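You operate a simulated robot arm through the tools that you are given. There is no shell and no other tool. Be economical: measure what you need, move in short steps, check, and stop when the job is done.

Carry out the task below with a simulated robot arm. There is one attempt and no reset: what you move stays moved.

Task
Free the blue block with the green key and put it away.
Fine: turn the silver and the gold latch to FREE with the key and stand the key back in its holder before you lift the block; it goes on the spares tray.

It is judged by the outcome, as a careful person would: the job done as asked, and still so three seconds after it is handed in. It fails if anything else is knocked over, pushed out of place, dropped, spilled or broken.

Robot
A 7-joint arm with a two-finger parallel gripper, fixed in place. Base frame: the origin is at the foot of the arm, x ahead of it, y to its left, z up; the work surface is at about z = 800. Readings come in mm, degrees, newtons and seconds.
With the tool pointing down near the work surface it reaches from about 240 to 680 mm from the base axis. Its first joint turns from -66.0 to 66.0 degrees. Payload 2.4 kg.
Tool frame: the origin (TCP) lies between the finger pads and is the grasp point; the fingertips stand 30 mm ahead of it; z points along the fingers, y is the line along which they close. Largest opening 94 mm; finger width 28, thickness 10; the body of the gripper, 50 by 96 mm, starts 55 mm behind the TCP.
Orientation is told as [roll, pitch, yaw] about the base's x, y, z axes, in that order, counted from this pose: with the fingers straight down and closing along the base's y, the tool's x points along the base's -x, its y along +y and its z along -z.

Tools
- The arm moves only by the tool jog_arm. Its argument "increments" is a list of rows, each a list of 7 numbers: the shift along the base's x, y, z in mm, then the turn, a rotation vector about the base's x, y, z in degrees, then the gripper command, from -1 (fully open) to 1 (shut), values between in proportion. In form: [[x, y, z, rx, ry, rz, jaw], ...]. A call has 1 to 20 rows; each row is the pose to reach, as a shift and turn from the pose commanded when the call began. Each row takes 0.2 s and may step no farther than 50 mm and 8.6 degrees from the row before; otherwise, or with a gripper value out of range, the whole call is refused. A pose out of reach is approached as far as the arm can. The call stops where the force on the tool passes 70 N (or 10 N more than at its start, if that is more) or the arm is blocked; 0.2 s more then pass. The fingers move at their own pace (about 153 mm/s each) and stop on an object; they squeeze with about 40 N. The grip force told is the motor's: it shows also when the fingers shut on nothing. Time passes only in rows, and 0.2 s behind the last, so rows that repeat a pose let the fingers close. The reply holds the time, the measured pose of the TCP, the force on the tool along the base axes, the opening and the grip force, in the units named above and with some noise, with the torque about the TCP (base axes, N m) and any sound that the robot's microphone picked up.
- Cameras (640 x 400 px; columns grow to the right, rows downward): "scene" is fixed at [57.3, 473.1, 1429.8]; the picture's right is [-0.74, -0.67, 0.00], its down [-0.38, 0.42, -0.83] and it looks along [0.55, -0.62, -0.56] (base axes); focal length 322 px, centre (320, 200). "wrist" rides on the gripper at [76, 14, -102] in the tool frame; the picture's right is [-0.18, 0.98, 0.00], its down [-0.75, -0.14, -0.64] and it looks along [-0.63, -0.12, 0.77] (tool axes); focal length 243 px, centre (320, 200). There is no depth. A picture from a camera that has moved, and an enlarged one, comes with that camera's place and axes in the base frame and with its lens. The place of the scene camera against the robot may be out by one fixed shift of up to 25 mm in any direction.
- camera(camera): a new picture of that camera. No time passes.
- zoom(camera, box): a new picture of the part [left, top, right, bottom] of that camera's present view, enlarged. No time passes.
- sign_off(): hands the job in; it is judged then, once.

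Work in short steps. Places have to be worked out from the pictures, the camera data and where the tool is seen: move nearer, look again, correct. Check each grasp and each placing, and mend what went wrong. You have 120 turns and 76 pictures in all, those below and enlarged ones among them. Open the gripper and draw the arm clear of the work before you hand the job in, unless the task says otherwise; then end with one line.

The tools are called after "Call:" by a JSON object that holds its "method" and its "body". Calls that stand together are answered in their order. jog_arm: Moves the arm, as the interface text tells. Its arguments: {"type":"object","properties":{"increments":{"type":"array","items":{"type":"array","items":{"type":"number"}}}},"required":["increments"]} The other tools are called the same way: camera (camera) takes a picture; zoom (camera, box) takes an enlarged picture of a part of a camera's view; sign_off () hands the job in.

At the start:

```text
time: 0.0
position: [443.2, -134.1, 1129.1]
orientation: [-0.1, 0.1, 0.1]
ft_force: [0.9, 0.2, -0.4]
ft_torque: [0.02, 0.01, 0.01]
width: 93.9
grasp_force: 0.1
```

scene: 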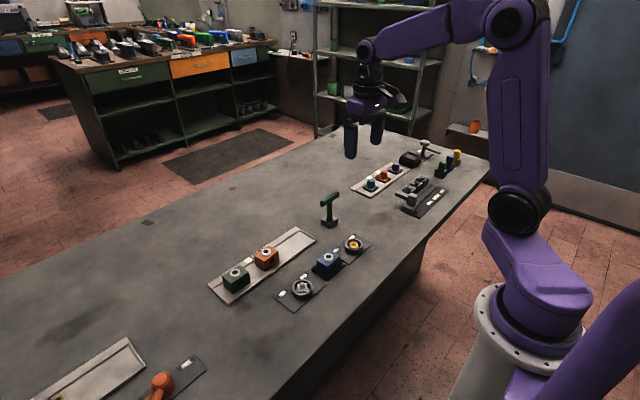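
wrist: 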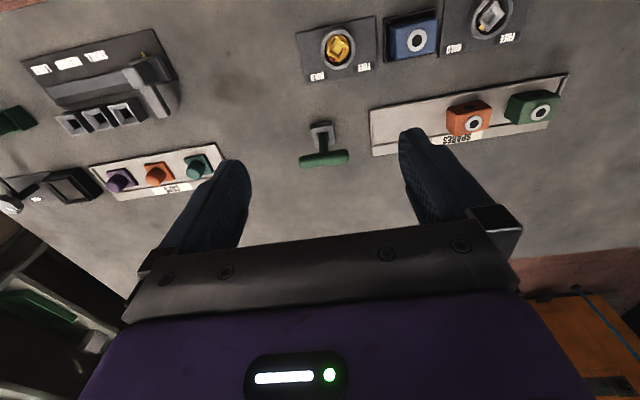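

The pictures show the green T-key in its holder, the blue block between the two latches, and the spares tray holding orange and green blocks. I'll zoom in to read the details.

Call:
{"method": "zoom", "body": {"camera": "scene", "box": [200, 180, 400, 310]}}

Call:
{"method": "zoom", "body": {"camera": "wrist", "box": [280, 0, 600, 180]}}

```text
3.08 times, centred on (300, 245) of scene
camera zoom: at [57.3, 473.1, 1429.8], right [-0.74, -0.67, 0.0], down [-0.38, 0.42, -0.83], along [0.55, -0.62, -0.56], focal length 990 px, centre (382, 62)
```

zoom: 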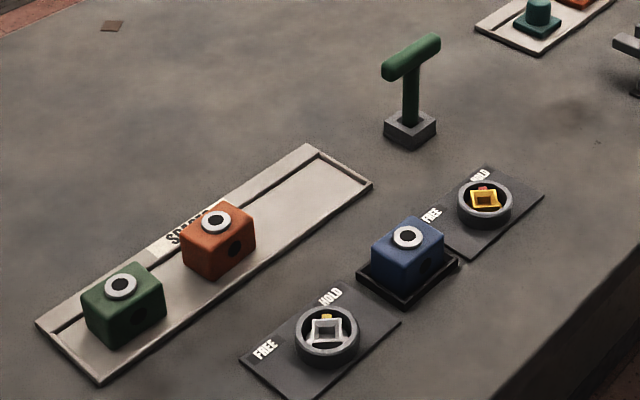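

```text
2.00 times, centred on (440, 90) of wrist
camera zoom: at [366.2, -119.7, 1231.5], right [0.18, 0.98, 0.0], down [0.75, -0.14, 0.64], along [0.63, -0.12, -0.77], focal length 485 px, centre (80, 420)
```

zoom: 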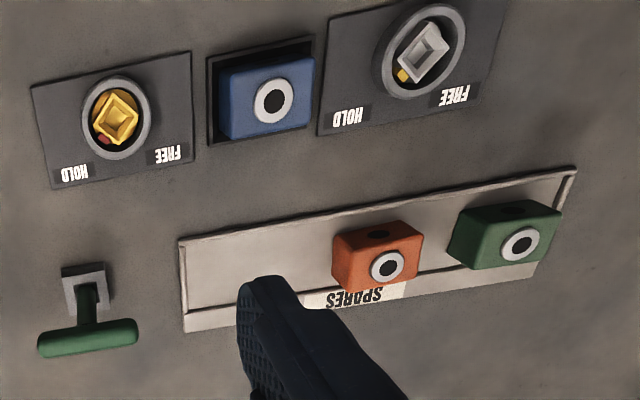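

I estimate the key at (560,-153), gold latch at (427,-106), silver latch at (429,106) and the block at (433,-3). I'll go above the middle for a closer look.

Call:
{"method": "jog_arm", "body": {"increments": [[0, 40, -20, 0, 0, 0, -1], [0, 80, -50, 0, 0, 0, -1], [0, 115, -85, 0, 0, 0, -1], [0, 130, -120, 0, 0, 0, -1], [0, 130, -120, 0, 0, 0, -1]]}}

Call:
{"method": "camera", "body": {"camera": "wrist"}}

```text
time: 1.2
position: [444.6, -5.9, 1012.1]
orientation: [0.0, 0.0, 0.1]
ft_force: [1.0, 1.3, 0.0]
ft_torque: [0.02, 0.01, -0.03]
width: 94.1
grasp_force: 0.1
```

```text
71 pictures are left
camera wrist: at [367.2, 9.9, 1114.3], right [0.18, 0.98, 0.0], down [0.75, -0.14, 0.64], along [0.63, -0.12, -0.77], focal length 243 px, centre (320, 200)
```

wrist: 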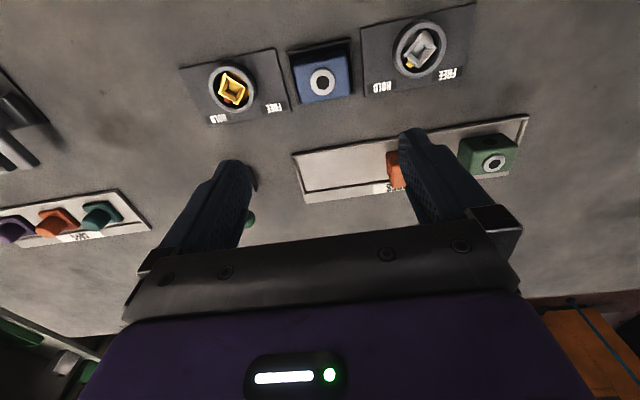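

Both latches are in view; zooming on each.

Call:
{"method": "zoom", "body": {"camera": "wrist", "box": [180, 40, 300, 130]}}

Call:
{"method": "zoom", "body": {"camera": "wrist", "box": [360, 0, 480, 90]}}

```text
4.44 times, centred on (240, 85) of wrist
camera zoom: at [367.2, 9.9, 1114.3], right [0.18, 0.98, 0.0], down [0.75, -0.14, 0.64], along [0.63, -0.12, -0.77], focal length 1078 px, centre (676, 711)
```

zoom: 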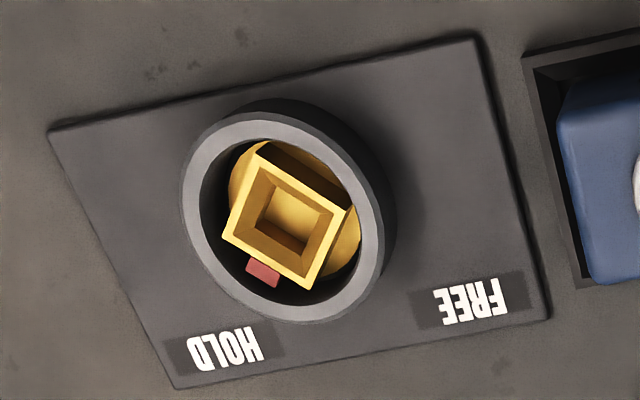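

```text
4.44 times, centred on (420, 45) of wrist
camera zoom: at [367.2, 9.9, 1114.3], right [0.18, 0.98, 0.0], down [0.75, -0.14, 0.64], along [0.63, -0.12, -0.77], focal length 1078 px, centre (-124, 889)
```

zoom: 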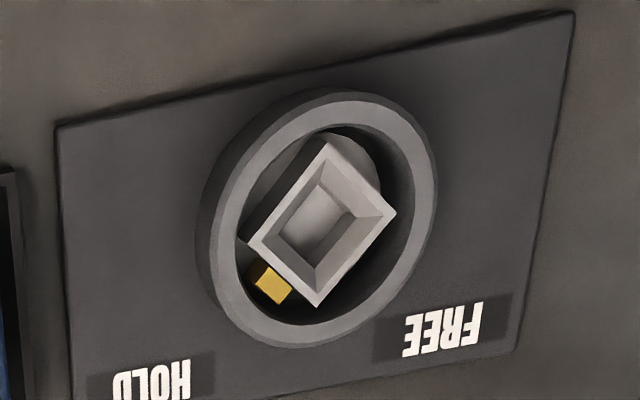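

Both nuts are hollow squares with edges near 45° (22 mm across) and their tabs point to HOLD, so FREE is +90° about z for each. I'll now move over the key with yaw turned to -90° to inspect it.

Call:
{"method": "jog_arm", "body": {"increments": [[10, -13, 0, 0, 0, -8.2, -1], [20, -26, 0, 0, 0, -16.4, -1], [30, -39, 0, 0, 0, -24.5, -1], [40, -52, 0, 0, 0, -32.7, -1], [50, -65, 0, 0, 0, -40.9, -1], [60, -78, 0, 0, 0, -49.1, -1], [70, -91, 0, 0, 0, -57.3, -1], [80, -104, 0, 0, 0, -65.5, -1], [90, -117, 0, 0, 0, -73.6, -1], [100, -130, 0, 0, 0, -81.8, -1], [107, -146, 0, 0, 0, -90, -1], [107, -146, 0, 0, 0, -90, -1]]}}

Call:
{"method": "camera", "body": {"camera": "wrist"}}

Call:
{"method": "zoom", "body": {"camera": "scene", "box": [290, 170, 370, 240]}}

```text
time: 3.8
position: [548.4, -150.8, 1008.7]
orientation: [0.0, 0.0, -90.1]
ft_force: [0.3, 0.0, 0.6]
ft_torque: [0.0, 0.04, -0.01]
width: 94.0
grasp_force: 0.1
```

```text
68 pictures are left
camera wrist: at [562.9, -74.4, 1111.2], right [0.98, -0.19, 0.0], down [-0.14, -0.75, 0.64], along [-0.12, -0.63, -0.77], focal length 243 px, centre (320, 200)
```

wrist: 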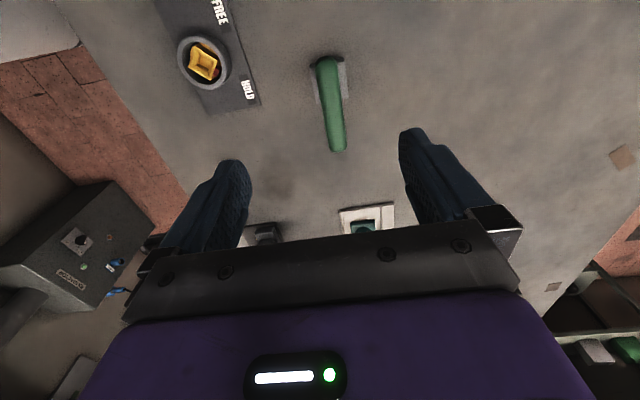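

```text
5.71 times, centred on (330, 205) of scene
camera zoom: at [57.3, 473.1, 1429.8], right [-0.74, -0.67, 0.0], down [-0.38, 0.42, -0.83], along [0.55, -0.62, -0.56], focal length 1839 px, centre (263, 171)
```

zoom: 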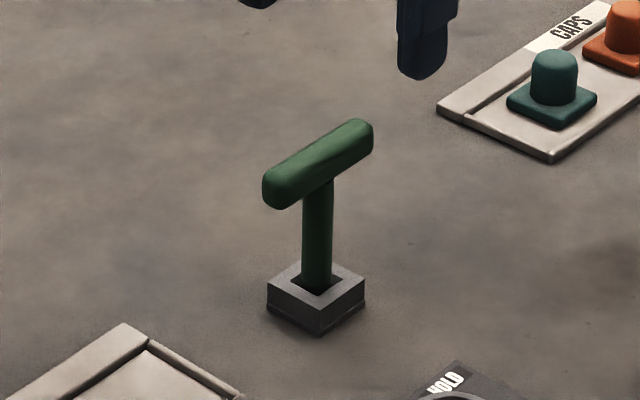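

The key handle runs along y, centred near (559,-154) at z≈897, with a square-hole holder below. I descend part way, centred over it, and check.

Call:
{"method": "jog_arm", "body": {"increments": [[9, -4, -25, 0, 0, 0, -1], [9, -4, -55, 0, 0, 0, -1], [9, -4, -55, 0, 0, 0, -1]]}}

Call:
{"method": "camera", "body": {"camera": "wrist"}}

Call:
{"method": "zoom", "body": {"camera": "scene", "box": [290, 150, 370, 240]}}

```text
time: 4.6
position: [557.4, -153.5, 953.7]
orientation: [0.0, 0.0, -90.1]
ft_force: [-0.2, -1.1, 0.8]
ft_torque: [-0.02, -0.03, 0.03]
width: 94.0
grasp_force: 0.0
```

```text
66 pictures are left
camera wrist: at [572.7, -77.4, 1056.9], right [0.98, -0.18, 0.0], down [-0.14, -0.75, 0.64], along [-0.12, -0.63, -0.77], focal length 243 px, centre (320, 200)
```

wrist: 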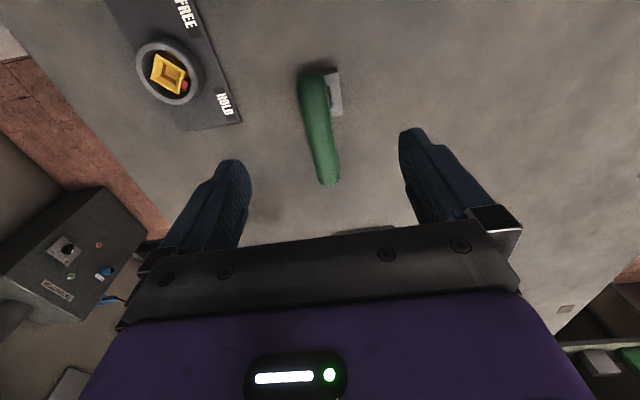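

```text
4.44 times, centred on (330, 195) of scene
camera zoom: at [57.3, 473.1, 1429.8], right [-0.74, -0.67, 0.0], down [-0.38, 0.42, -0.83], along [0.55, -0.62, -0.56], focal length 1431 px, centre (276, 222)
```

zoom: 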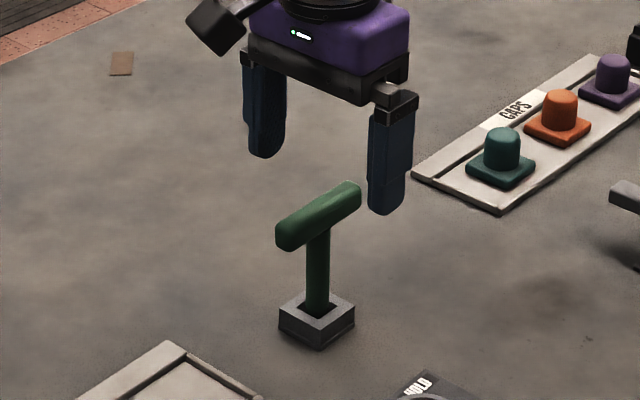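

The handle is centred between the fingers (x≈559, y≈-152). I descend to z≈897 and close.

Call:
{"method": "jog_arm", "body": {"increments": [[0, 1, -20, 0, 0, 0, -1], [0, 1, -40, 0, 0, 0, -1], [0, 1, -57, 0, 0, 0, -1], [0, 1, -57, 0, 0, 0, 0.3], [0, 1, -57, 0, 0, 0, 1], [0, 1, -57, 0, 0, 0, 1], [0, 1, -57, 0, 0, 0, 1]]}}

Call:
{"method": "zoom", "body": {"camera": "scene", "box": [290, 150, 370, 240]}}

```text
time: 6.2
position: [559.7, -151.8, 896.1]
orientation: [0.0, 0.0, -90.0]
ft_force: [0.1, -0.6, -0.5]
ft_torque: [-0.05, -0.06, -0.01]
width: 22.1
grasp_force: 40.3
```

```text
4.44 times, centred on (330, 195) of scene
camera zoom: at [57.3, 473.1, 1429.8], right [-0.74, -0.67, 0.0], down [-0.38, 0.42, -0.83], along [0.55, -0.62, -0.56], focal length 1431 px, centre (276, 222)
```

zoom: 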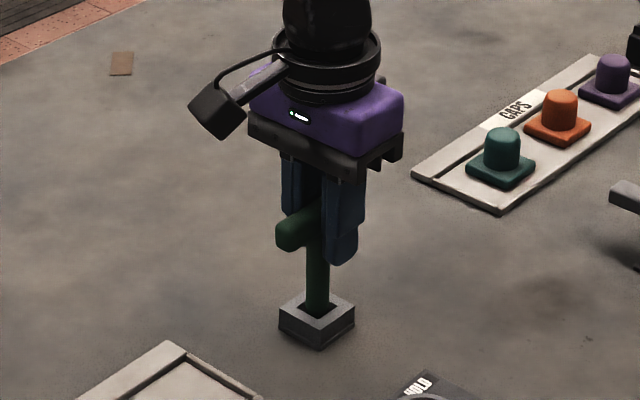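

The handle is gripped (22 mm, 40 N). I lift straight up gently.

Call:
{"method": "jog_arm", "body": {"increments": [[0, 0, 5, 0, 0, 0, 1], [0, 0, 15, 0, 0, 0, 1], [0, 0, 30, 0, 0, 0, 1], [0, 0, 50, 0, 0, 0, 1], [0, 0, 70, 0, 0, 0, 1], [0, 0, 90, 0, 0, 0, 1], [0, 0, 90, 0, 0, 0, 1]]}}

Call:
{"method": "zoom", "body": {"camera": "scene", "box": [280, 100, 390, 240]}}

```text
time: 7.8
position: [558.5, -151.4, 988.1]
orientation: [0.0, 0.0, -90.0]
ft_force: [0.1, 0.6, -1.7]
ft_torque: [0.0, 0.04, 0.03]
width: 22.0
grasp_force: 39.9
```

```text
2.86 times, centred on (335, 170) of scene
camera zoom: at [57.4, 473.1, 1429.8], right [-0.74, -0.67, 0.0], down [-0.38, 0.42, -0.83], along [0.55, -0.62, -0.56], focal length 920 px, centre (277, 286)
```

zoom: 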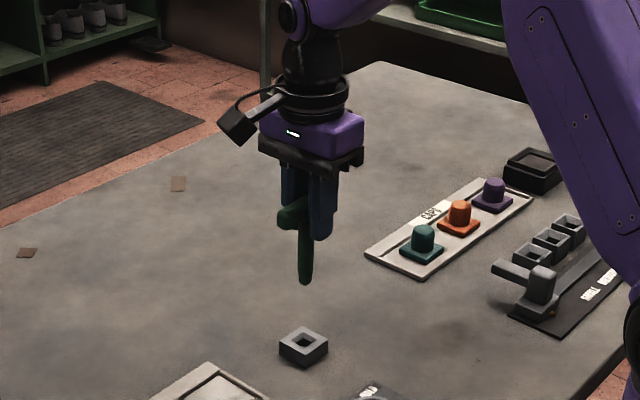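

The key is out of the holder. I zoom on its tip and on the holder.

Call:
{"method": "zoom", "body": {"camera": "scene", "box": [310, 155, 370, 205]}}

Call:
{"method": "zoom", "body": {"camera": "wrist", "box": [220, 50, 420, 250]}}

Call:
{"method": "zoom", "body": {"camera": "scene", "box": [310, 205, 350, 235]}}

```text
8.00 times, centred on (340, 180) of scene
camera zoom: at [57.4, 473.1, 1429.8], right [-0.74, -0.67, 0.0], down [-0.38, 0.42, -0.83], along [0.55, -0.62, -0.56], focal length 2575 px, centre (160, 360)
```

zoom: 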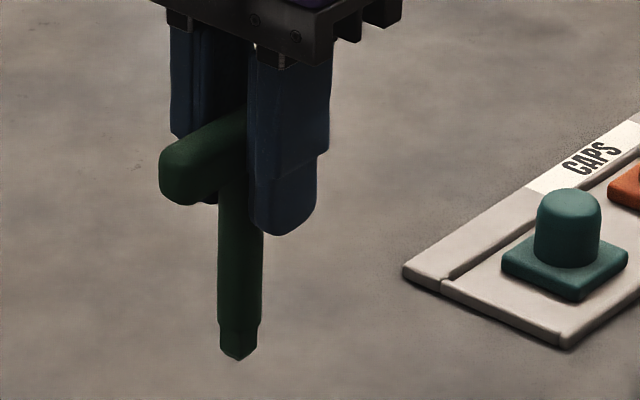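

```text
2.00 times, centred on (320, 150) of wrist
camera zoom: at [572.4, -75.7, 1090.5], right [0.98, -0.18, 0.0], down [-0.14, -0.75, 0.64], along [-0.12, -0.63, -0.77], focal length 485 px, centre (320, 300)
```

zoom: 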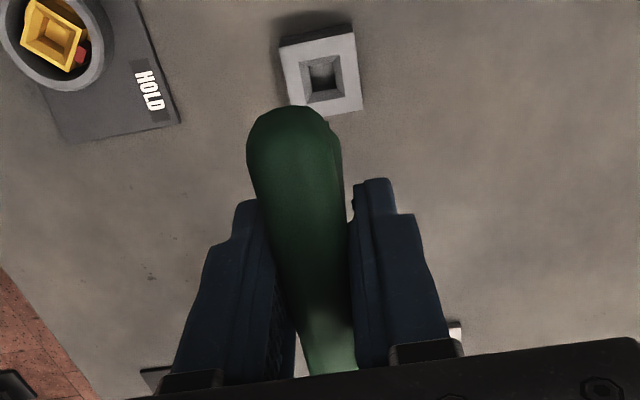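

```text
13.33 times, centred on (330, 220) of scene
camera zoom: at [57.4, 473.1, 1429.8], right [-0.74, -0.67, 0.0], down [-0.38, 0.42, -0.83], along [0.55, -0.62, -0.56], focal length 4292 px, centre (187, -67)
```

zoom: 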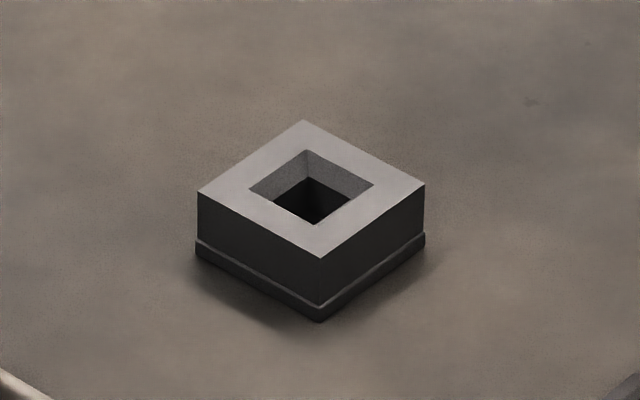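

The key has a square shaft with a tapered tip, aligned with its handle, with the tip about 91 mm below the TCP. I carry it over the gold latch (430,-105) at yaw -45°.

Call:
{"method": "jog_arm", "body": {"increments": [[-22, 8, 0, 0, 0, 7.5, 1], [-44, 16, 0, 0, 0, 15, 1], [-66, 24, 0, 0, 0, 22.5, 1], [-88, 32, 0, 0, 0, 30, 1], [-110, 40, 0, 0, 0, 37.5, 1], [-129, 48, 0, 0, 0, 45, 1], [-129, 48, -30, 0, 0, 45, 1], [-129, 48, -55, 0, 0, 45, 1], [-129, 48, -65, 0, 0, 45, 1], [-129, 48, -65, 0, 0, 45, 1]]}}

Call:
{"method": "zoom", "body": {"camera": "scene", "box": [310, 190, 390, 260]}}

Call:
{"method": "zoom", "body": {"camera": "wrist", "box": [220, 0, 420, 200]}}

```text
time: 10.0
position: [431.2, -107.5, 922.6]
orientation: [0.0, 0.0, -45.0]
ft_force: [0.4, 0.3, -2.0]
ft_torque: [-0.01, 0.04, 0.0]
width: 21.9
grasp_force: 39.8
```

```text
5.71 times, centred on (350, 225) of scene
camera zoom: at [57.4, 473.1, 1429.8], right [-0.74, -0.67, 0.0], down [-0.38, 0.42, -0.83], along [0.55, -0.62, -0.56], focal length 1839 px, centre (149, 57)
```

zoom: 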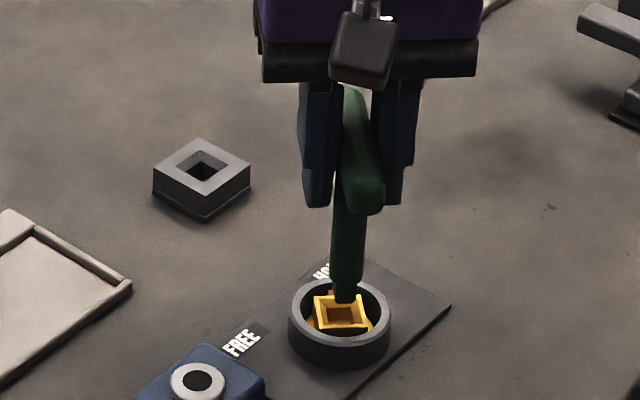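

```text
2.00 times, centred on (320, 100) of wrist
camera zoom: at [385.8, -41.7, 1024.7], right [0.83, 0.56, 0.0], down [0.43, -0.63, 0.64], along [0.36, -0.53, -0.77], focal length 485 px, centre (320, 400)
```

zoom: 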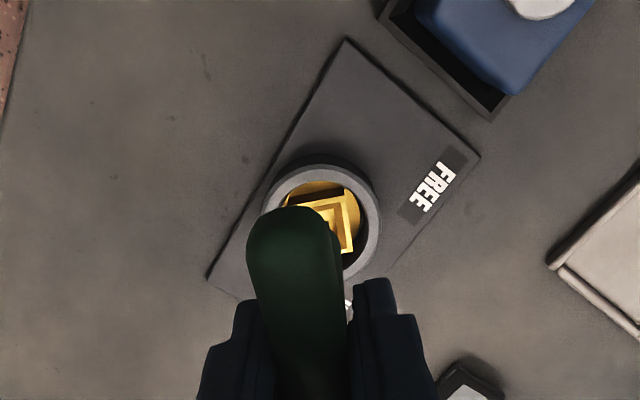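

I zoom tightly to compare the tip with the nut.

Call:
{"method": "zoom", "body": {"camera": "scene", "box": [355, 225, 385, 260]}}

```text
11.43 times, centred on (370, 242) of scene
camera zoom: at [57.4, 473.1, 1429.8], right [-0.74, -0.67, 0.0], down [-0.38, 0.42, -0.83], along [0.55, -0.62, -0.56], focal length 3679 px, centre (-251, -286)
```

zoom: 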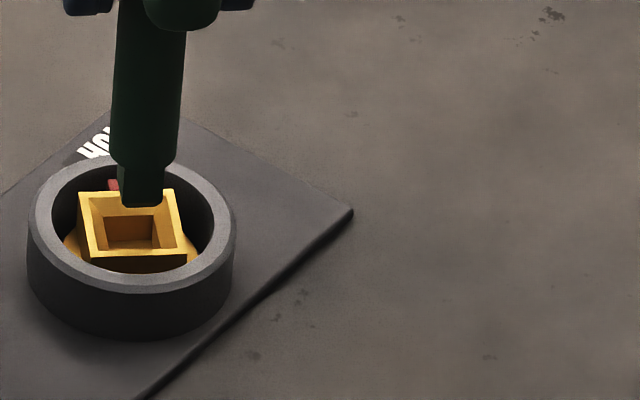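

Wrist and scene views agree that the tip is within about 1.5 mm of the nut axis. I shift 0.7 mm in x and y and lower in small steps, watching the force.

Call:
{"method": "jog_arm", "body": {"increments": [[0.7, 0.7, -3, 0, 0, 0, 1], [0.7, 0.7, -6, 0, 0, 0, 1], [0.7, 0.7, -9, 0, 0, 0, 1], [0.7, 0.7, -12, 0, 0, 0, 1], [0.7, 0.7, -12, 0, 0, 0, 1]]}}

Call:
{"method": "zoom", "body": {"camera": "scene", "box": [355, 225, 385, 260]}}

```text
time: 11.2
position: [430.1, -104.5, 909.5]
orientation: [0.0, 0.0, -45.0]
ft_force: [-0.2, -0.8, -1.4]
ft_torque: [-0.01, 0.01, 0.01]
width: 21.8
grasp_force: 39.9
```

```text
11.43 times, centred on (370, 242) of scene
camera zoom: at [57.4, 473.1, 1429.8], right [-0.74, -0.67, 0.0], down [-0.38, 0.42, -0.83], along [0.55, -0.62, -0.56], focal length 3679 px, centre (-251, -286)
```

zoom: 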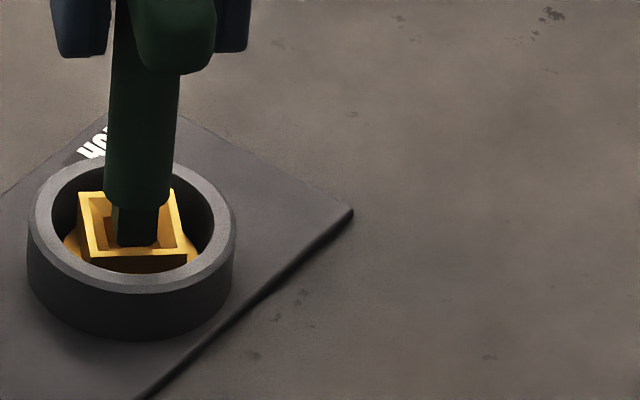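

No contact force yet, and the tip looks centred over the opening. I continue down.

Call:
{"method": "jog_arm", "body": {"increments": [[-0.3, -0.2, -2, 0, 0, 0, 1], [-0.3, -0.2, -4, 0, 0, 0, 1], [-0.3, -0.2, -6, 0, 0, 0, 1], [-0.3, -0.2, -6, 0, 0, 0, 1]]}}

Call:
{"method": "zoom", "body": {"camera": "scene", "box": [355, 225, 385, 260]}}

```text
time: 12.2
position: [432.3, -104.8, 903.6]
orientation: [0.1, -0.3, -45.1]
ft_force: [6.9, -8.0, 1.2]
ft_torque: [-0.63, -0.65, -0.02]
width: 21.7
grasp_force: 39.3
```

```text
11.43 times, centred on (370, 242) of scene
camera zoom: at [57.5, 472.9, 1429.8], right [-0.74, -0.67, 0.0], down [-0.38, 0.42, -0.83], along [0.55, -0.62, -0.56], focal length 3679 px, centre (-251, -286)
```

zoom: 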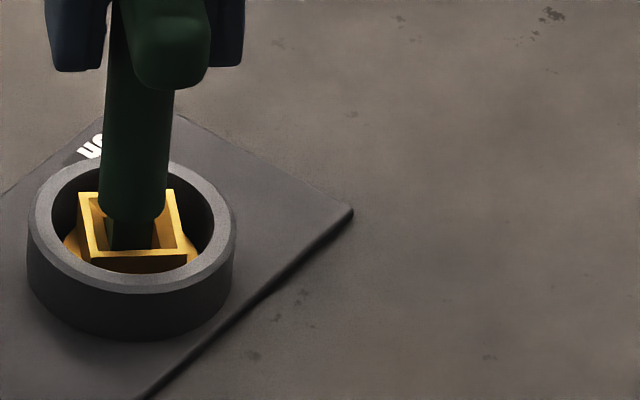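

The tip is in and is being pushed along (+x,-y) by about 10 N. I shift 1.5 mm that way and keep lowering.

Call:
{"method": "jog_arm", "body": {"increments": [[1, -1, 0, 0, 0, 0, 1], [1.6, -1.6, -1, 0, 0, 0, 1], [1.6, -1.6, -3, 0, 0, 0, 1], [1.6, -1.6, -3, 0, 0, 0, 1]]}}

```text
time: 13.2
position: [431.1, -105.6, 900.7]
orientation: [0.0, 0.1, -45.1]
ft_force: [4.4, -4.5, 0.4]
ft_torque: [-0.33, -0.37, -0.02]
width: 21.6
grasp_force: 40.1
```

The side force dropped to about 6 N in the same direction, so I shift a bit more and go deeper.

Call:
{"method": "jog_arm", "body": {"increments": [[0.8, -0.8, 0, 0, 0, 0, 1], [1.5, -1.5, -1, 0, 0, 0, 1], [1.5, -1.5, -3, 0, 0, 0, 1], [1.5, -1.5, -3, 0, 0, 0, 1]]}}

Call:
{"method": "zoom", "body": {"camera": "scene", "box": [355, 225, 385, 260]}}

```text
time: 14.2
position: [431.8, -108.2, 898.3]
orientation: [0.0, -0.1, -45.0]
ft_force: [-3.5, 3.3, 31.3]
ft_torque: [0.32, 0.42, 0.01]
width: 22.0
grasp_force: 40.1
```

```text
11.43 times, centred on (370, 242) of scene
camera zoom: at [56.8, 473.3, 1429.7], right [-0.74, -0.67, 0.0], down [-0.38, 0.42, -0.83], along [0.55, -0.62, -0.56], focal length 3679 px, centre (-251, -286)
```

zoom: 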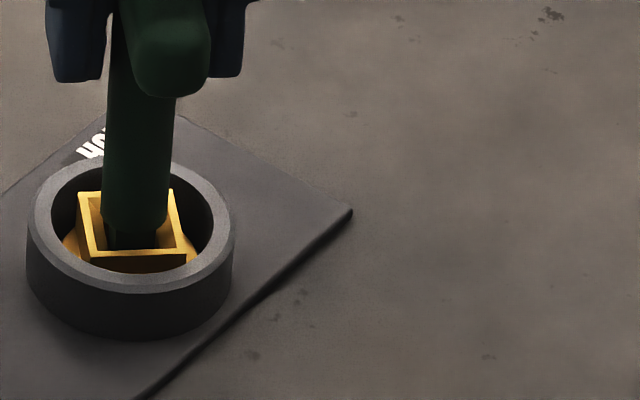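

It now seats with 31 N upward and a small reversed side force. I re-centre by 0.6 mm, ease up slightly, and try a first 15° turn about the estimated shaft axis, which is 3.7 mm along tool x.

Call:
{"method": "jog_arm", "body": {"increments": [[-0.6, 0.6, 0.6, 0, 0, 0, 1], [-0.6, 0.6, 0.6, 0, 0, 0, 1], [-0.45, 0.8, 0.6, 0, 0, 3.75, 1], [-0.28, 0.97, 0.6, 0, 0, 7.5, 1], [-0.14, 1.17, 0.6, 0, 0, 11.25, 1], [0, 1.37, 0.6, 0, 0, 15, 1], [0, 1.37, 0.6, 0, 0, 15, 1]]}}

Call:
{"method": "zoom", "body": {"camera": "scene", "box": [355, 225, 385, 260]}}

```text
time: 15.8
position: [432.6, -105.9, 898.4]
orientation: [0.0, 0.1, -30.1]
ft_force: [1.2, -3.9, 8.6]
ft_torque: [-0.31, -0.22, 0.0]
width: 22.0
grasp_force: 39.9
```

```text
11.43 times, centred on (370, 242) of scene
camera zoom: at [57.3, 473.0, 1429.8], right [-0.74, -0.67, 0.0], down [-0.38, 0.42, -0.83], along [0.55, -0.62, -0.56], focal length 3679 px, centre (-251, -286)
```

zoom: 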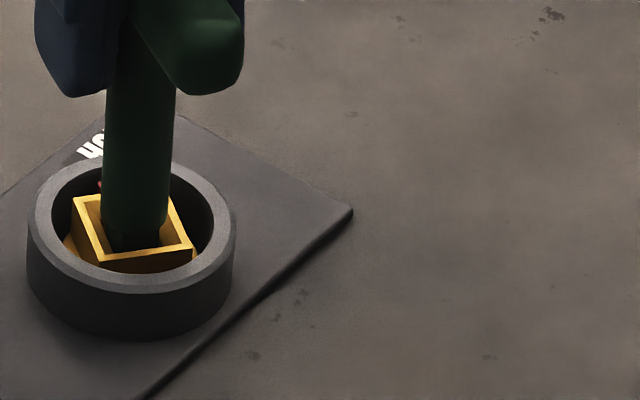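

The nut is turning with the key (its tab has moved) and forces are low. I continue to +30°.

Call:
{"method": "jog_arm", "body": {"increments": [[0.3, 0.2, 0, 0, 0, 7.5, 1], [0.5, 0.6, 0, 0, 0, 15, 1], [0.6, 1.1, 0, 0, 0, 22.5, 1], [0.6, 1.5, 0, 0, 0, 30, 1], [0.6, 2.0, 0, 0, 0, 37.5, 1], [0.5, 2.5, 0, 0, 0, 45, 1], [0.4, 2.9, 0, 0, 0, 52.5, 1], [0.2, 3.4, 0, 0, 0, 60, 1], [0.2, 3.4, 0, 0, 0, 60, 1]]}}

Call:
{"method": "zoom", "body": {"camera": "scene", "box": [355, 225, 385, 260]}}

```text
time: 17.8
position: [432.8, -103.2, 898.6]
orientation: [0.0, 0.0, 30.1]
ft_force: [5.2, 1.4, 1.6]
ft_torque: [0.12, -0.46, 0.0]
width: 21.7
grasp_force: 40.1
```

```text
11.43 times, centred on (370, 242) of scene
camera zoom: at [57.4, 473.1, 1429.7], right [-0.74, -0.67, 0.0], down [-0.38, 0.42, -0.83], along [0.55, -0.62, -0.56], focal length 3679 px, centre (-251, -286)
```

zoom: 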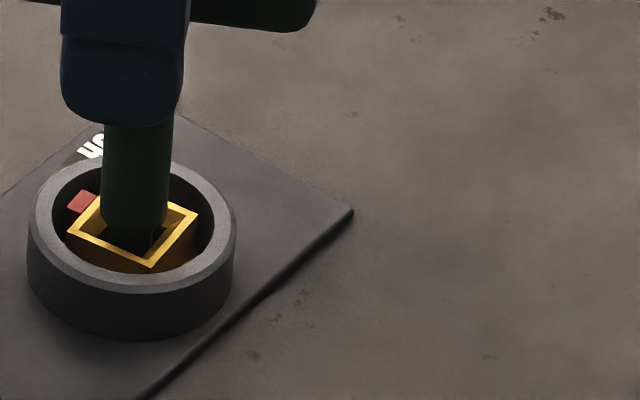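

About 60° done; the tab is heading for FREE and the tool is pushed slightly to +x. I turn the remaining 15° with a small correction.

Call:
{"method": "jog_arm", "body": {"increments": [[0.4, 0.3, 0, 0, 0, 3.75, 1], [0.4, 0.5, 0, 0, 0, 7.5, 1], [0.4, 0.7, 0, 0, 0, 11.25, 1], [0.4, 1.0, 0, 0, 0, 15, 1], [0.4, 1.0, 0, 0, 0, 15, 1]]}}

Call:
{"method": "zoom", "body": {"camera": "scene", "box": [340, 225, 390, 260]}}

```text
time: 19.0
position: [433.6, -101.7, 899.2]
orientation: [0.1, 0.2, 45.0]
ft_force: [-6.9, -4.5, 15.4]
ft_torque: [-0.39, 0.57, -0.02]
width: 22.0
grasp_force: 40.7
```

```text
11.43 times, centred on (365, 242) of scene
camera zoom: at [56.9, 473.0, 1429.8], right [-0.74, -0.67, 0.0], down [-0.38, 0.42, -0.83], along [0.55, -0.62, -0.56], focal length 3679 px, centre (-194, -286)
```

zoom: 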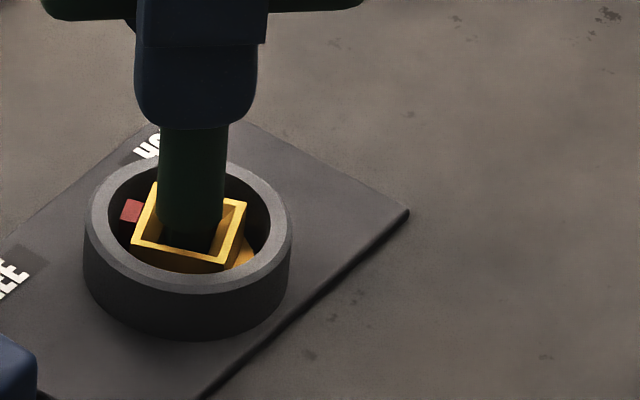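

The nut has turned only about 65–70° because of play in the fit. I keep turning 15° more and compare.

Call:
{"method": "jog_arm", "body": {"increments": [[-0.6, -0.1, 0, 0, 0, 3.75, 1], [-0.8, 0.1, 0, 0, 0, 7.5, 1], [-1.0, 0.2, 0, 0, 0, 11.25, 1], [-1.2, 0.3, 0, 0, 0, 15, 1], [-1.2, 0.3, 0, 0, 0, 15, 1]]}}

Call:
{"method": "zoom", "body": {"camera": "scene", "box": [340, 225, 390, 260]}}

```text
time: 20.2
position: [433.6, -102.2, 898.3]
orientation: [0.0, 0.0, 60.0]
ft_force: [-5.6, 0.0, 7.1]
ft_torque: [-0.07, 0.48, -0.01]
width: 22.1
grasp_force: 40.3
```

```text
11.43 times, centred on (365, 242) of scene
camera zoom: at [57.1, 473.1, 1429.8], right [-0.74, -0.67, 0.0], down [-0.38, 0.42, -0.83], along [0.55, -0.62, -0.56], focal length 3679 px, centre (-194, -286)
```

zoom: 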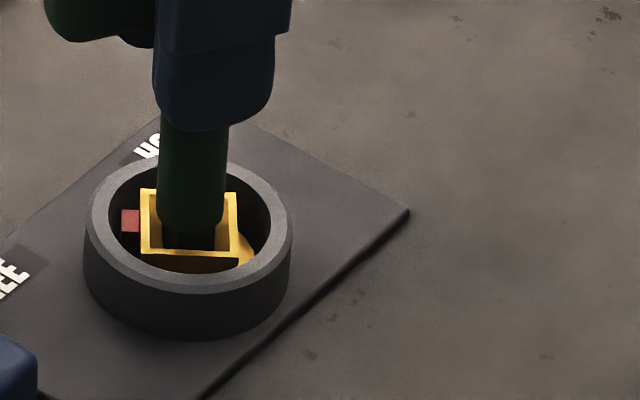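

It's at about 78–80° now. I turn another 11°, shifting toward -x to relieve the side force.

Call:
{"method": "jog_arm", "body": {"increments": [[-0.8, 0.0, 0, 0, 0, 3.75, 1], [-1.2, 0.1, 0, 0, 0, 7.5, 1], [-1.4, 0.2, 0, 0, 0, 11, 1], [-1.4, 0.2, 0, 0, 0, 11, 1]]}}

Call:
{"method": "zoom", "body": {"camera": "scene", "box": [340, 225, 390, 260]}}

```text
time: 21.2
position: [432.3, -100.4, 898.0]
orientation: [0.0, 0.0, 71.0]
ft_force: [1.5, 9.5, -7.6]
ft_torque: [0.82, -0.26, -0.26]
width: 21.6
grasp_force: 40.4
```

```text
11.43 times, centred on (365, 242) of scene
camera zoom: at [57.5, 473.3, 1429.7], right [-0.74, -0.67, 0.0], down [-0.38, 0.42, -0.83], along [0.55, -0.62, -0.56], focal length 3679 px, centre (-194, -286)
```

zoom: 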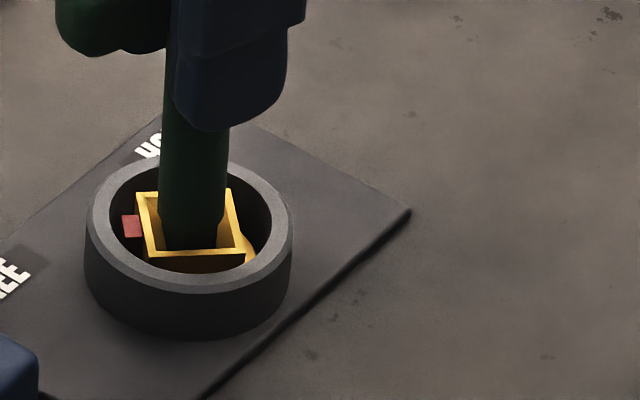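

The nut matches its original outline again, rotated 90°, and a torque of -0.26 N·m shows it's at the stop: gold is FREE. I back off 26° to the neutral point of the play and lift.

Call:
{"method": "jog_arm", "body": {"increments": [[0.4, -0.2, 0, 0, 0, -6.5, 1], [0.8, -0.4, 0, 0, 0, -13, 1], [1.2, -0.5, 0, 0, 0, -19.5, 1], [1.6, -0.6, 0, 0, 0, -26, 1], [1.6, -0.6, 3, 0, 0, -26, 1], [1.6, -0.6, 8, 0, 0, -26, 1], [1.6, -0.6, 15, 0, 0, -26, 1], [1.6, -0.6, 30, 0, 0, -26, 1], [1.6, -0.6, 55, 0, 0, -26, 1], [1.6, -0.6, 85, 0, 0, -26, 1], [1.6, -0.6, 85, 0, 0, -26, 1]]}}

Call:
{"method": "zoom", "body": {"camera": "scene", "box": [330, 200, 390, 260]}}

Call:
{"method": "camera", "body": {"camera": "wrist"}}

```text
time: 23.6
position: [431.9, -102.2, 984.1]
orientation: [0.0, 0.0, 45.0]
ft_force: [-0.3, -0.2, -2.0]
ft_torque: [0.01, 0.02, 0.0]
width: 21.9
grasp_force: 39.6
```

```text
6.67 times, centred on (360, 230) of scene
camera zoom: at [57.3, 473.1, 1429.8], right [-0.74, -0.67, 0.0], down [-0.38, 0.42, -0.83], along [0.55, -0.62, -0.56], focal length 2146 px, centre (53, 0)
```

zoom: 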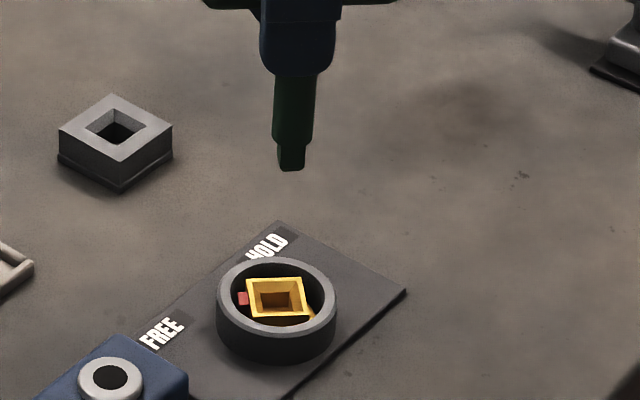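

```text
47 pictures are left
camera wrist: at [367.4, -145.6, 1085.5], right [-0.56, 0.83, 0.0], down [0.63, 0.43, 0.64], along [0.53, 0.36, -0.77], focal length 243 px, centre (320, 200)
```

wrist: 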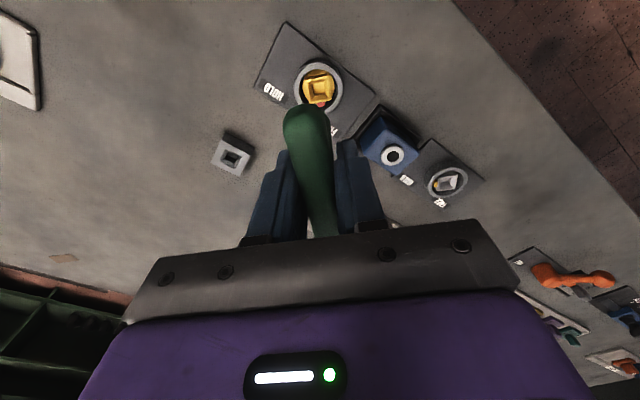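

Gold clearly points to FREE. Next I swing the key to yaw -45° above the silver latch, which I estimate at (429.7,105.8), passing high over the block.

Call:
{"method": "jog_arm", "body": {"increments": [[0, 17, 10, 0, 0, -7.5, 1], [0, 34, 10, 0, 0, -15, 1], [0, 51, 10, 0, 0, -22.5, 1], [0, 68, 10, 0, 0, -30, 1], [0, 85, 10, 0, 0, -37.5, 1], [0, 102, 10, 0, 0, -45, 1], [0, 119, 10, 0, 0, -52.5, 1], [0, 136, 10, 0, 0, -60, 1], [0, 153, 10, 0, 0, -67.5, 1], [0, 170, 10, 0, 0, -75, 1], [0, 187, 10, 0, 0, -82.5, 1], [-1, 205.2, 0, 0, 0, -90, 1], [-1, 205.2, -30, 0, 0, -90, 1], [-1, 205.2, -61, 0, 0, -90, 1], [-1, 205.2, -61, 0, 0, -90, 1]]}}

Call:
{"method": "zoom", "body": {"camera": "scene", "box": [275, 260, 335, 305]}}

Call:
{"method": "zoom", "body": {"camera": "wrist", "box": [220, 0, 420, 200]}}

```text
time: 26.8
position: [432.5, 103.7, 921.7]
orientation: [0.0, -0.1, -45.0]
ft_force: [0.1, 0.0, -1.2]
ft_torque: [0.02, -0.05, -0.02]
width: 22.0
grasp_force: 39.8
```

```text
8.89 times, centred on (305, 282) of scene
camera zoom: at [57.4, 473.1, 1429.8], right [-0.74, -0.67, 0.0], down [-0.38, 0.42, -0.83], along [0.55, -0.62, -0.56], focal length 2861 px, centre (453, -533)
```

zoom: 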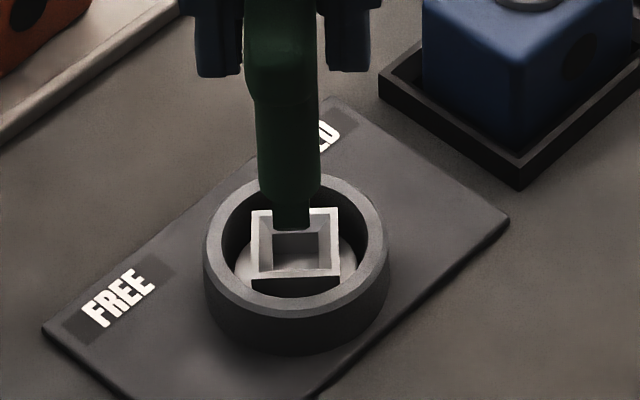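

```text
2.00 times, centred on (320, 100) of wrist
camera zoom: at [387.7, 168.0, 1024.1], right [0.83, 0.56, 0.0], down [0.43, -0.63, 0.64], along [0.36, -0.53, -0.77], focal length 485 px, centre (320, 400)
```

zoom: 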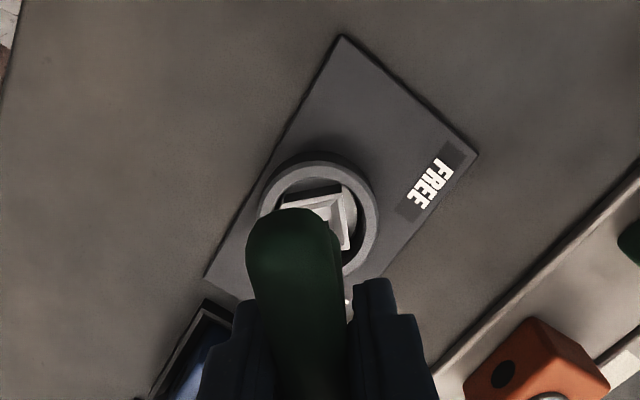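

Both views agree: a shift of about (+1,-2) mm is needed. I apply it and lower in small steps to z≈902.

Call:
{"method": "jog_arm", "body": {"increments": [[1, -2, -3, 0, 0, 0, 1], [1, -2, -6, 0, 0, 0, 1], [1, -2, -9, 0, 0, 0, 1], [1, -2, -12, 0, 0, 0, 1], [1, -2, -15, 0, 0, 0, 1], [1, -2, -18, 0, 0, 0, 1], [1, -2, -20, 0, 0, 0, 1], [1, -2, -20, 0, 0, 0, 1]]}}

Call:
{"method": "zoom", "body": {"camera": "scene", "box": [275, 260, 335, 305]}}

```text
time: 28.6
position: [433.6, 101.7, 901.3]
orientation: [0.0, 0.0, -45.1]
ft_force: [0.6, -0.5, -2.1]
ft_torque: [-0.01, 0.0, -0.03]
width: 21.8
grasp_force: 39.9
```

```text
8.89 times, centred on (305, 282) of scene
camera zoom: at [57.4, 473.1, 1429.8], right [-0.74, -0.67, 0.0], down [-0.38, 0.42, -0.83], along [0.55, -0.62, -0.56], focal length 2861 px, centre (453, -533)
```

zoom: 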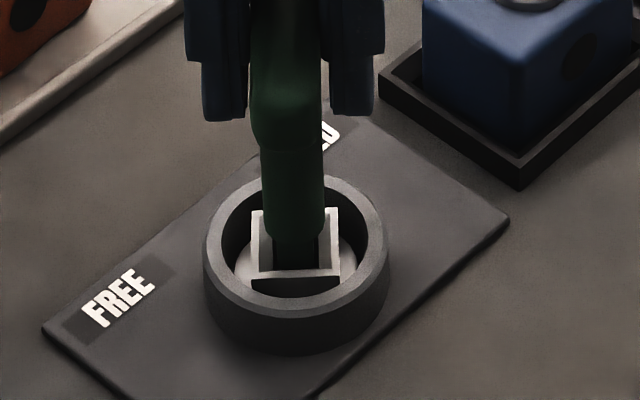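

It entered with no side force. I seat it at z≈898.6 and turn the first 75° about the shaft axis.

Call:
{"method": "jog_arm", "body": {"increments": [[0, 0, -2, 0, 0, 0, 1], [0, 0, -3.2, 0, 0, 0, 1], [0.3, 0.4, -3.2, 0, 0, 7.5, 1], [0.6, 0.8, -3.2, 0, 0, 15, 1], [0.8, 1.2, -3.2, 0, 0, 22.5, 1], [0.95, 1.65, -3.2, 0, 0, 30, 1], [1.05, 2.15, -3.2, 0, 0, 37.5, 1], [1.1, 2.6, -3.2, 0, 0, 45, 1], [1.05, 3.1, -3.2, 0, 0, 52.5, 1], [0.95, 3.6, -3.2, 0, 0, 60, 1], [0.8, 4.05, -3.2, 0, 0, 67.5, 1], [0.6, 4.5, -3.2, 0, 0, 75, 1], [0.6, 4.5, -3.2, 0, 0, 75, 1]]}}

Call:
{"method": "zoom", "body": {"camera": "scene", "box": [275, 260, 335, 305]}}

```text
time: 31.4
position: [434.5, 106.3, 899.3]
orientation: [0.1, -0.1, 30.0]
ft_force: [3.8, 5.0, -0.8]
ft_torque: [0.42, -0.34, 0.0]
width: 22.1
grasp_force: 40.1
```

```text
8.89 times, centred on (305, 282) of scene
camera zoom: at [57.4, 473.2, 1429.7], right [-0.74, -0.67, 0.0], down [-0.38, 0.42, -0.83], along [0.55, -0.62, -0.56], focal length 2861 px, centre (453, -533)
```

zoom: 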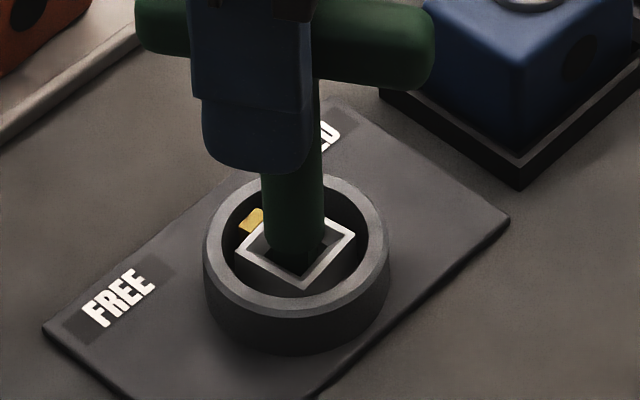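

The silver nut follows. I continue with the remaining 41° to the stop.

Call:
{"method": "jog_arm", "body": {"increments": [[0.1, 0.8, 0, 0, 0, 7, 1], [-0.2, 1.1, 0, 0, 0, 14, 1], [-0.6, 1.4, 0, 0, 0, 21, 1], [-1.0, 1.7, 0, 0, 0, 28, 1], [-1.4, 1.9, 0, 0, 0, 35, 1], [-1.7, 2.0, 0, 0, 0, 41, 1], [-1.7, 2.0, 0, 0, 0, 41, 1]]}}

Call:
{"method": "zoom", "body": {"camera": "scene", "box": [275, 260, 335, 305]}}

```text
time: 33.0
position: [431.2, 107.6, 899.3]
orientation: [0.0, 0.1, 71.1]
ft_force: [1.1, 11.3, -4.1]
ft_torque: [0.95, -0.24, -0.3]
width: 22.1
grasp_force: 40.3
```

```text
8.89 times, centred on (305, 282) of scene
camera zoom: at [57.4, 473.4, 1429.7], right [-0.74, -0.67, 0.0], down [-0.38, 0.42, -0.83], along [0.55, -0.62, -0.56], focal length 2861 px, centre (453, -533)
```

zoom: 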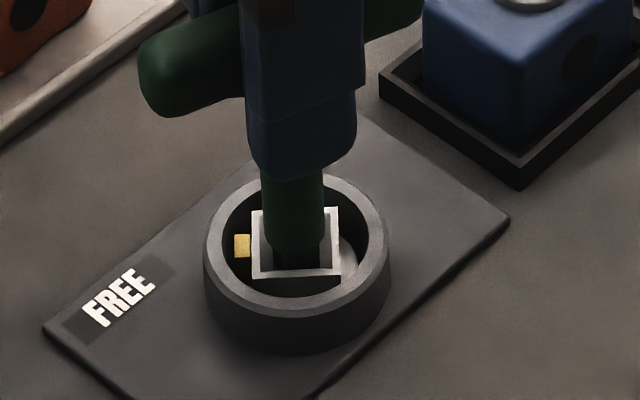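

Silver is at the FREE stop with the same torque signature. I back off to neutral and lift.

Call:
{"method": "jog_arm", "body": {"increments": [[0.4, -0.3, 0, 0, 0, -6.5, 1], [0.8, -0.5, 0, 0, 0, -13, 1], [1.1, -0.8, 0, 0, 0, -19.5, 1], [1.4, -1.0, 0, 0, 0, -26, 1], [1.4, -1.0, 3, 0, 0, -26, 1], [1.4, -1.0, 8, 0, 0, -26, 1], [1.4, -1.0, 15, 0, 0, -26, 1], [1.4, -1.0, 30, 0, 0, -26, 1], [1.4, -1.0, 60, 0, 0, -26, 1], [1.4, -1.0, 95, 0, 0, -26, 1], [1.4, -1.0, 95, 0, 0, -26, 1]]}}

Call:
{"method": "zoom", "body": {"camera": "scene", "box": [275, 220, 385, 305]}}

```text
time: 35.4
position: [432.7, 106.7, 993.7]
orientation: [0.1, 0.1, 45.0]
ft_force: [-0.2, -0.9, -2.4]
ft_torque: [0.02, -0.03, 0.0]
width: 21.9
grasp_force: 40.0
```

```text
4.71 times, centred on (330, 262) of scene
camera zoom: at [57.3, 473.1, 1429.8], right [-0.74, -0.67, 0.0], down [-0.38, 0.42, -0.83], along [0.55, -0.62, -0.56], focal length 1515 px, centre (273, -94)
```

zoom: 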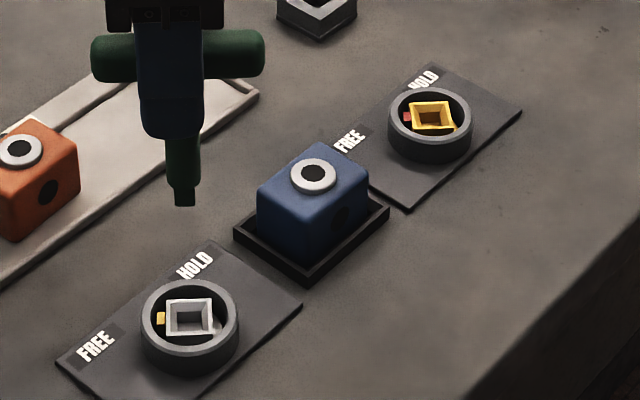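

Both tabs point to FREE. I carry the key back above its holder at the original yaw of -90°.

Call:
{"method": "jog_arm", "body": {"increments": [[7, -14.4, 0, 0, 0, -7.5, 1], [14, -28.9, 0, 0, 0, -15, 1], [20.9, -43.3, 0, 0, 0, -22.5, 1], [27.9, -57.7, 0, 0, 0, -30, 1], [34.9, -72.2, 0, 0, 0, -37.5, 1], [41.9, -86.6, 0, 0, 0, -45, 1], [48.8, -101, 0, 0, 0, -52.5, 1], [55.8, -115.5, 0, 0, 0, -60, 1], [62.8, -129.9, 0, 0, 0, -67.5, 1], [69.8, -144.3, 0, 0, 0, -75, 1], [76.8, -158.8, 0, 0, 0, -82.5, 1], [83.7, -173.2, 0, 0, 0, -90, 1], [90.7, -187.6, 0, 0, 0, -97.5, 1], [97.7, -202, 0, 0, 0, -105, 1], [104.7, -216.5, 0, 0, 0, -112.5, 1], [111.6, -231, 0, 0, 0, -120, 1], [118.6, -245.4, 0, 0, 0, -127.5, 1], [125.6, -259.8, 0, 0, 0, -135, 1], [125.6, -259.8, -30, 0, 0, -135, 1], [125.6, -259.8, -67, 0, 0, -135, 1]]}}

Call:
{"method": "zoom", "body": {"camera": "scene", "box": [305, 190, 355, 235]}}

Call:
{"method": "zoom", "body": {"camera": "wrist", "box": [220, 0, 420, 200]}}

```text
time: 39.6
position: [558.7, -152.3, 926.4]
orientation: [0.0, 0.0, -90.1]
ft_force: [0.7, -0.1, -1.5]
ft_torque: [0.01, 0.01, 0.04]
width: 22.0
grasp_force: 40.0
```

```text
8.89 times, centred on (330, 212) of scene
camera zoom: at [57.4, 473.1, 1429.8], right [-0.74, -0.67, 0.0], down [-0.38, 0.42, -0.83], along [0.55, -0.62, -0.56], focal length 2861 px, centre (231, 89)
```

zoom: 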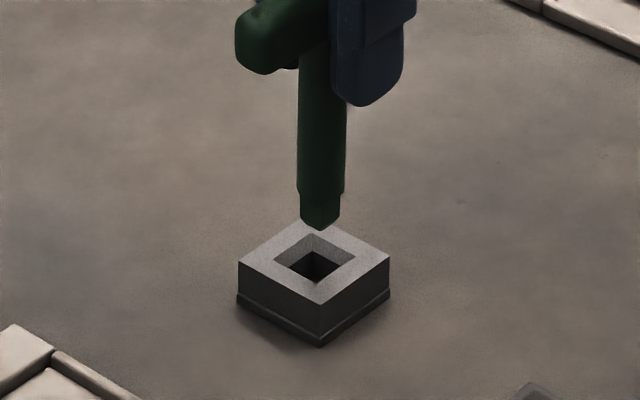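

```text
2.00 times, centred on (320, 100) of wrist
camera zoom: at [571.4, -76.8, 1029.2], right [0.98, -0.19, 0.0], down [-0.14, -0.75, 0.64], along [-0.12, -0.63, -0.77], focal length 485 px, centre (320, 400)
```

zoom: 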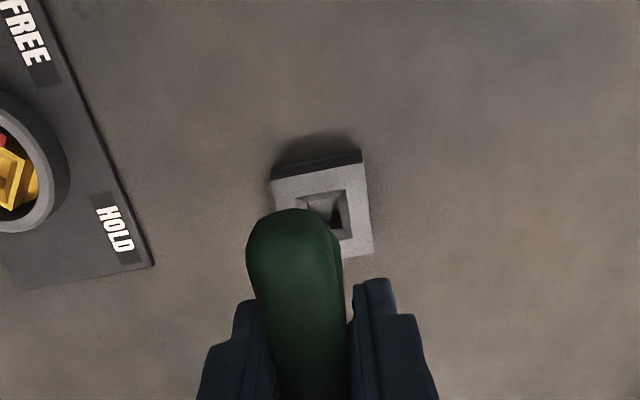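

The tip hovers above the hole, about 1 mm too far to the image right. I shift (+0.7,+0.6) and lower step by step.

Call:
{"method": "jog_arm", "body": {"increments": [[0.7, 0.6, -4, 0, 0, 0, 1], [0.7, 0.6, -8, 0, 0, 0, 1], [0.7, 0.6, -12, 0, 0, 0, 1], [0.7, 0.6, -16, 0, 0, 0, 1], [0.7, 0.6, -19, 0, 0, 0, 1], [0.7, 0.6, -19, 0, 0, 0, 1]]}}

Call:
{"method": "zoom", "body": {"camera": "scene", "box": [305, 190, 355, 235]}}

```text
time: 41.0
position: [559.0, -152.4, 907.1]
orientation: [-0.1, 0.0, -90.0]
ft_force: [0.3, -0.4, -1.5]
ft_torque: [-0.01, -0.01, 0.01]
width: 21.6
grasp_force: 40.0
```

```text
8.89 times, centred on (330, 212) of scene
camera zoom: at [57.4, 473.1, 1429.8], right [-0.74, -0.67, 0.0], down [-0.38, 0.42, -0.83], along [0.55, -0.62, -0.56], focal length 2861 px, centre (231, 89)
```

zoom: 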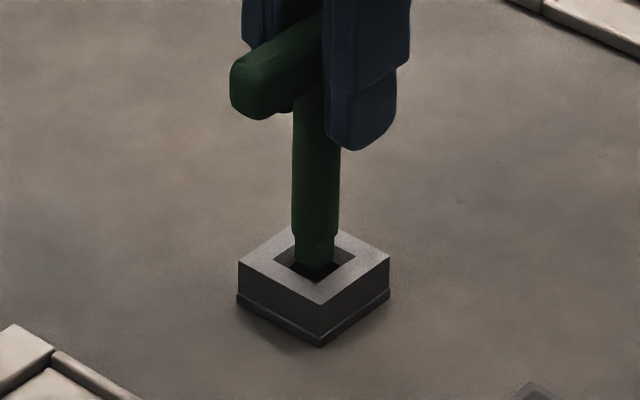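

The tip is well centred in the hole with no contact force. I lower the last 10 mm to the original grasp height.

Call:
{"method": "jog_arm", "body": {"increments": [[0, 0, -3, 0, 0, 0, 1], [0, 0, -6, 0, 0, 0, 1], [0, 0, -8, 0, 0, 0, 1], [0, 0, -9.5, 0, 0, 0, 1], [0, 0, -9.5, 0, 0, 0, 1]]}}

Call:
{"method": "zoom", "body": {"camera": "scene", "box": [305, 190, 355, 235]}}

```text
time: 42.2
position: [560.1, -151.9, 898.8]
orientation: [0.0, 0.0, -89.9]
ft_force: [-0.1, -0.6, -1.1]
ft_torque: [-0.02, -0.02, 0.02]
width: 21.8
grasp_force: 39.6
```

```text
8.89 times, centred on (330, 212) of scene
camera zoom: at [57.4, 473.1, 1429.8], right [-0.74, -0.67, 0.0], down [-0.38, 0.42, -0.83], along [0.55, -0.62, -0.56], focal length 2861 px, centre (231, 89)
```

zoom: 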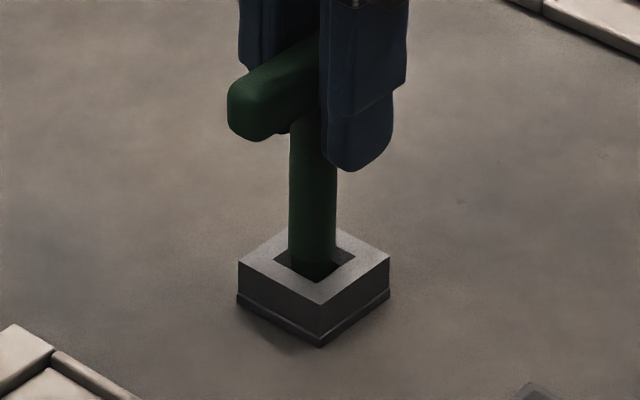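

It isn't resting yet (no upward force). I lower a few more mm until contact shows.

Call:
{"method": "jog_arm", "body": {"increments": [[-0.4, -0.3, -1, 0, 0, 0, 1], [-0.4, -0.3, -1.5, 0, 0, 0, 1], [-0.4, -0.3, -1.5, 0, 0, 0, 1]]}}

```text
time: 43.0
position: [559.6, -152.8, 896.7]
orientation: [0.0, -0.1, -90.1]
ft_force: [-0.3, 0.3, -1.3]
ft_torque: [-0.03, -0.03, 0.0]
width: 21.9
grasp_force: 39.7
```

Call:
{"method": "jog_arm", "body": {"increments": [[0, 0, -1, 0, 0, 0, 1], [0, 0, -2, 0, 0, 0, 1], [0, 0, -2, 0, 0, 0, 1]]}}

```text
time: 43.8
position: [558.3, -152.8, 895.2]
orientation: [0.1, 0.0, -89.9]
ft_force: [-1.6, 1.7, 4.8]
ft_torque: [0.15, 0.12, 0.03]
width: 21.9
grasp_force: 39.7
```

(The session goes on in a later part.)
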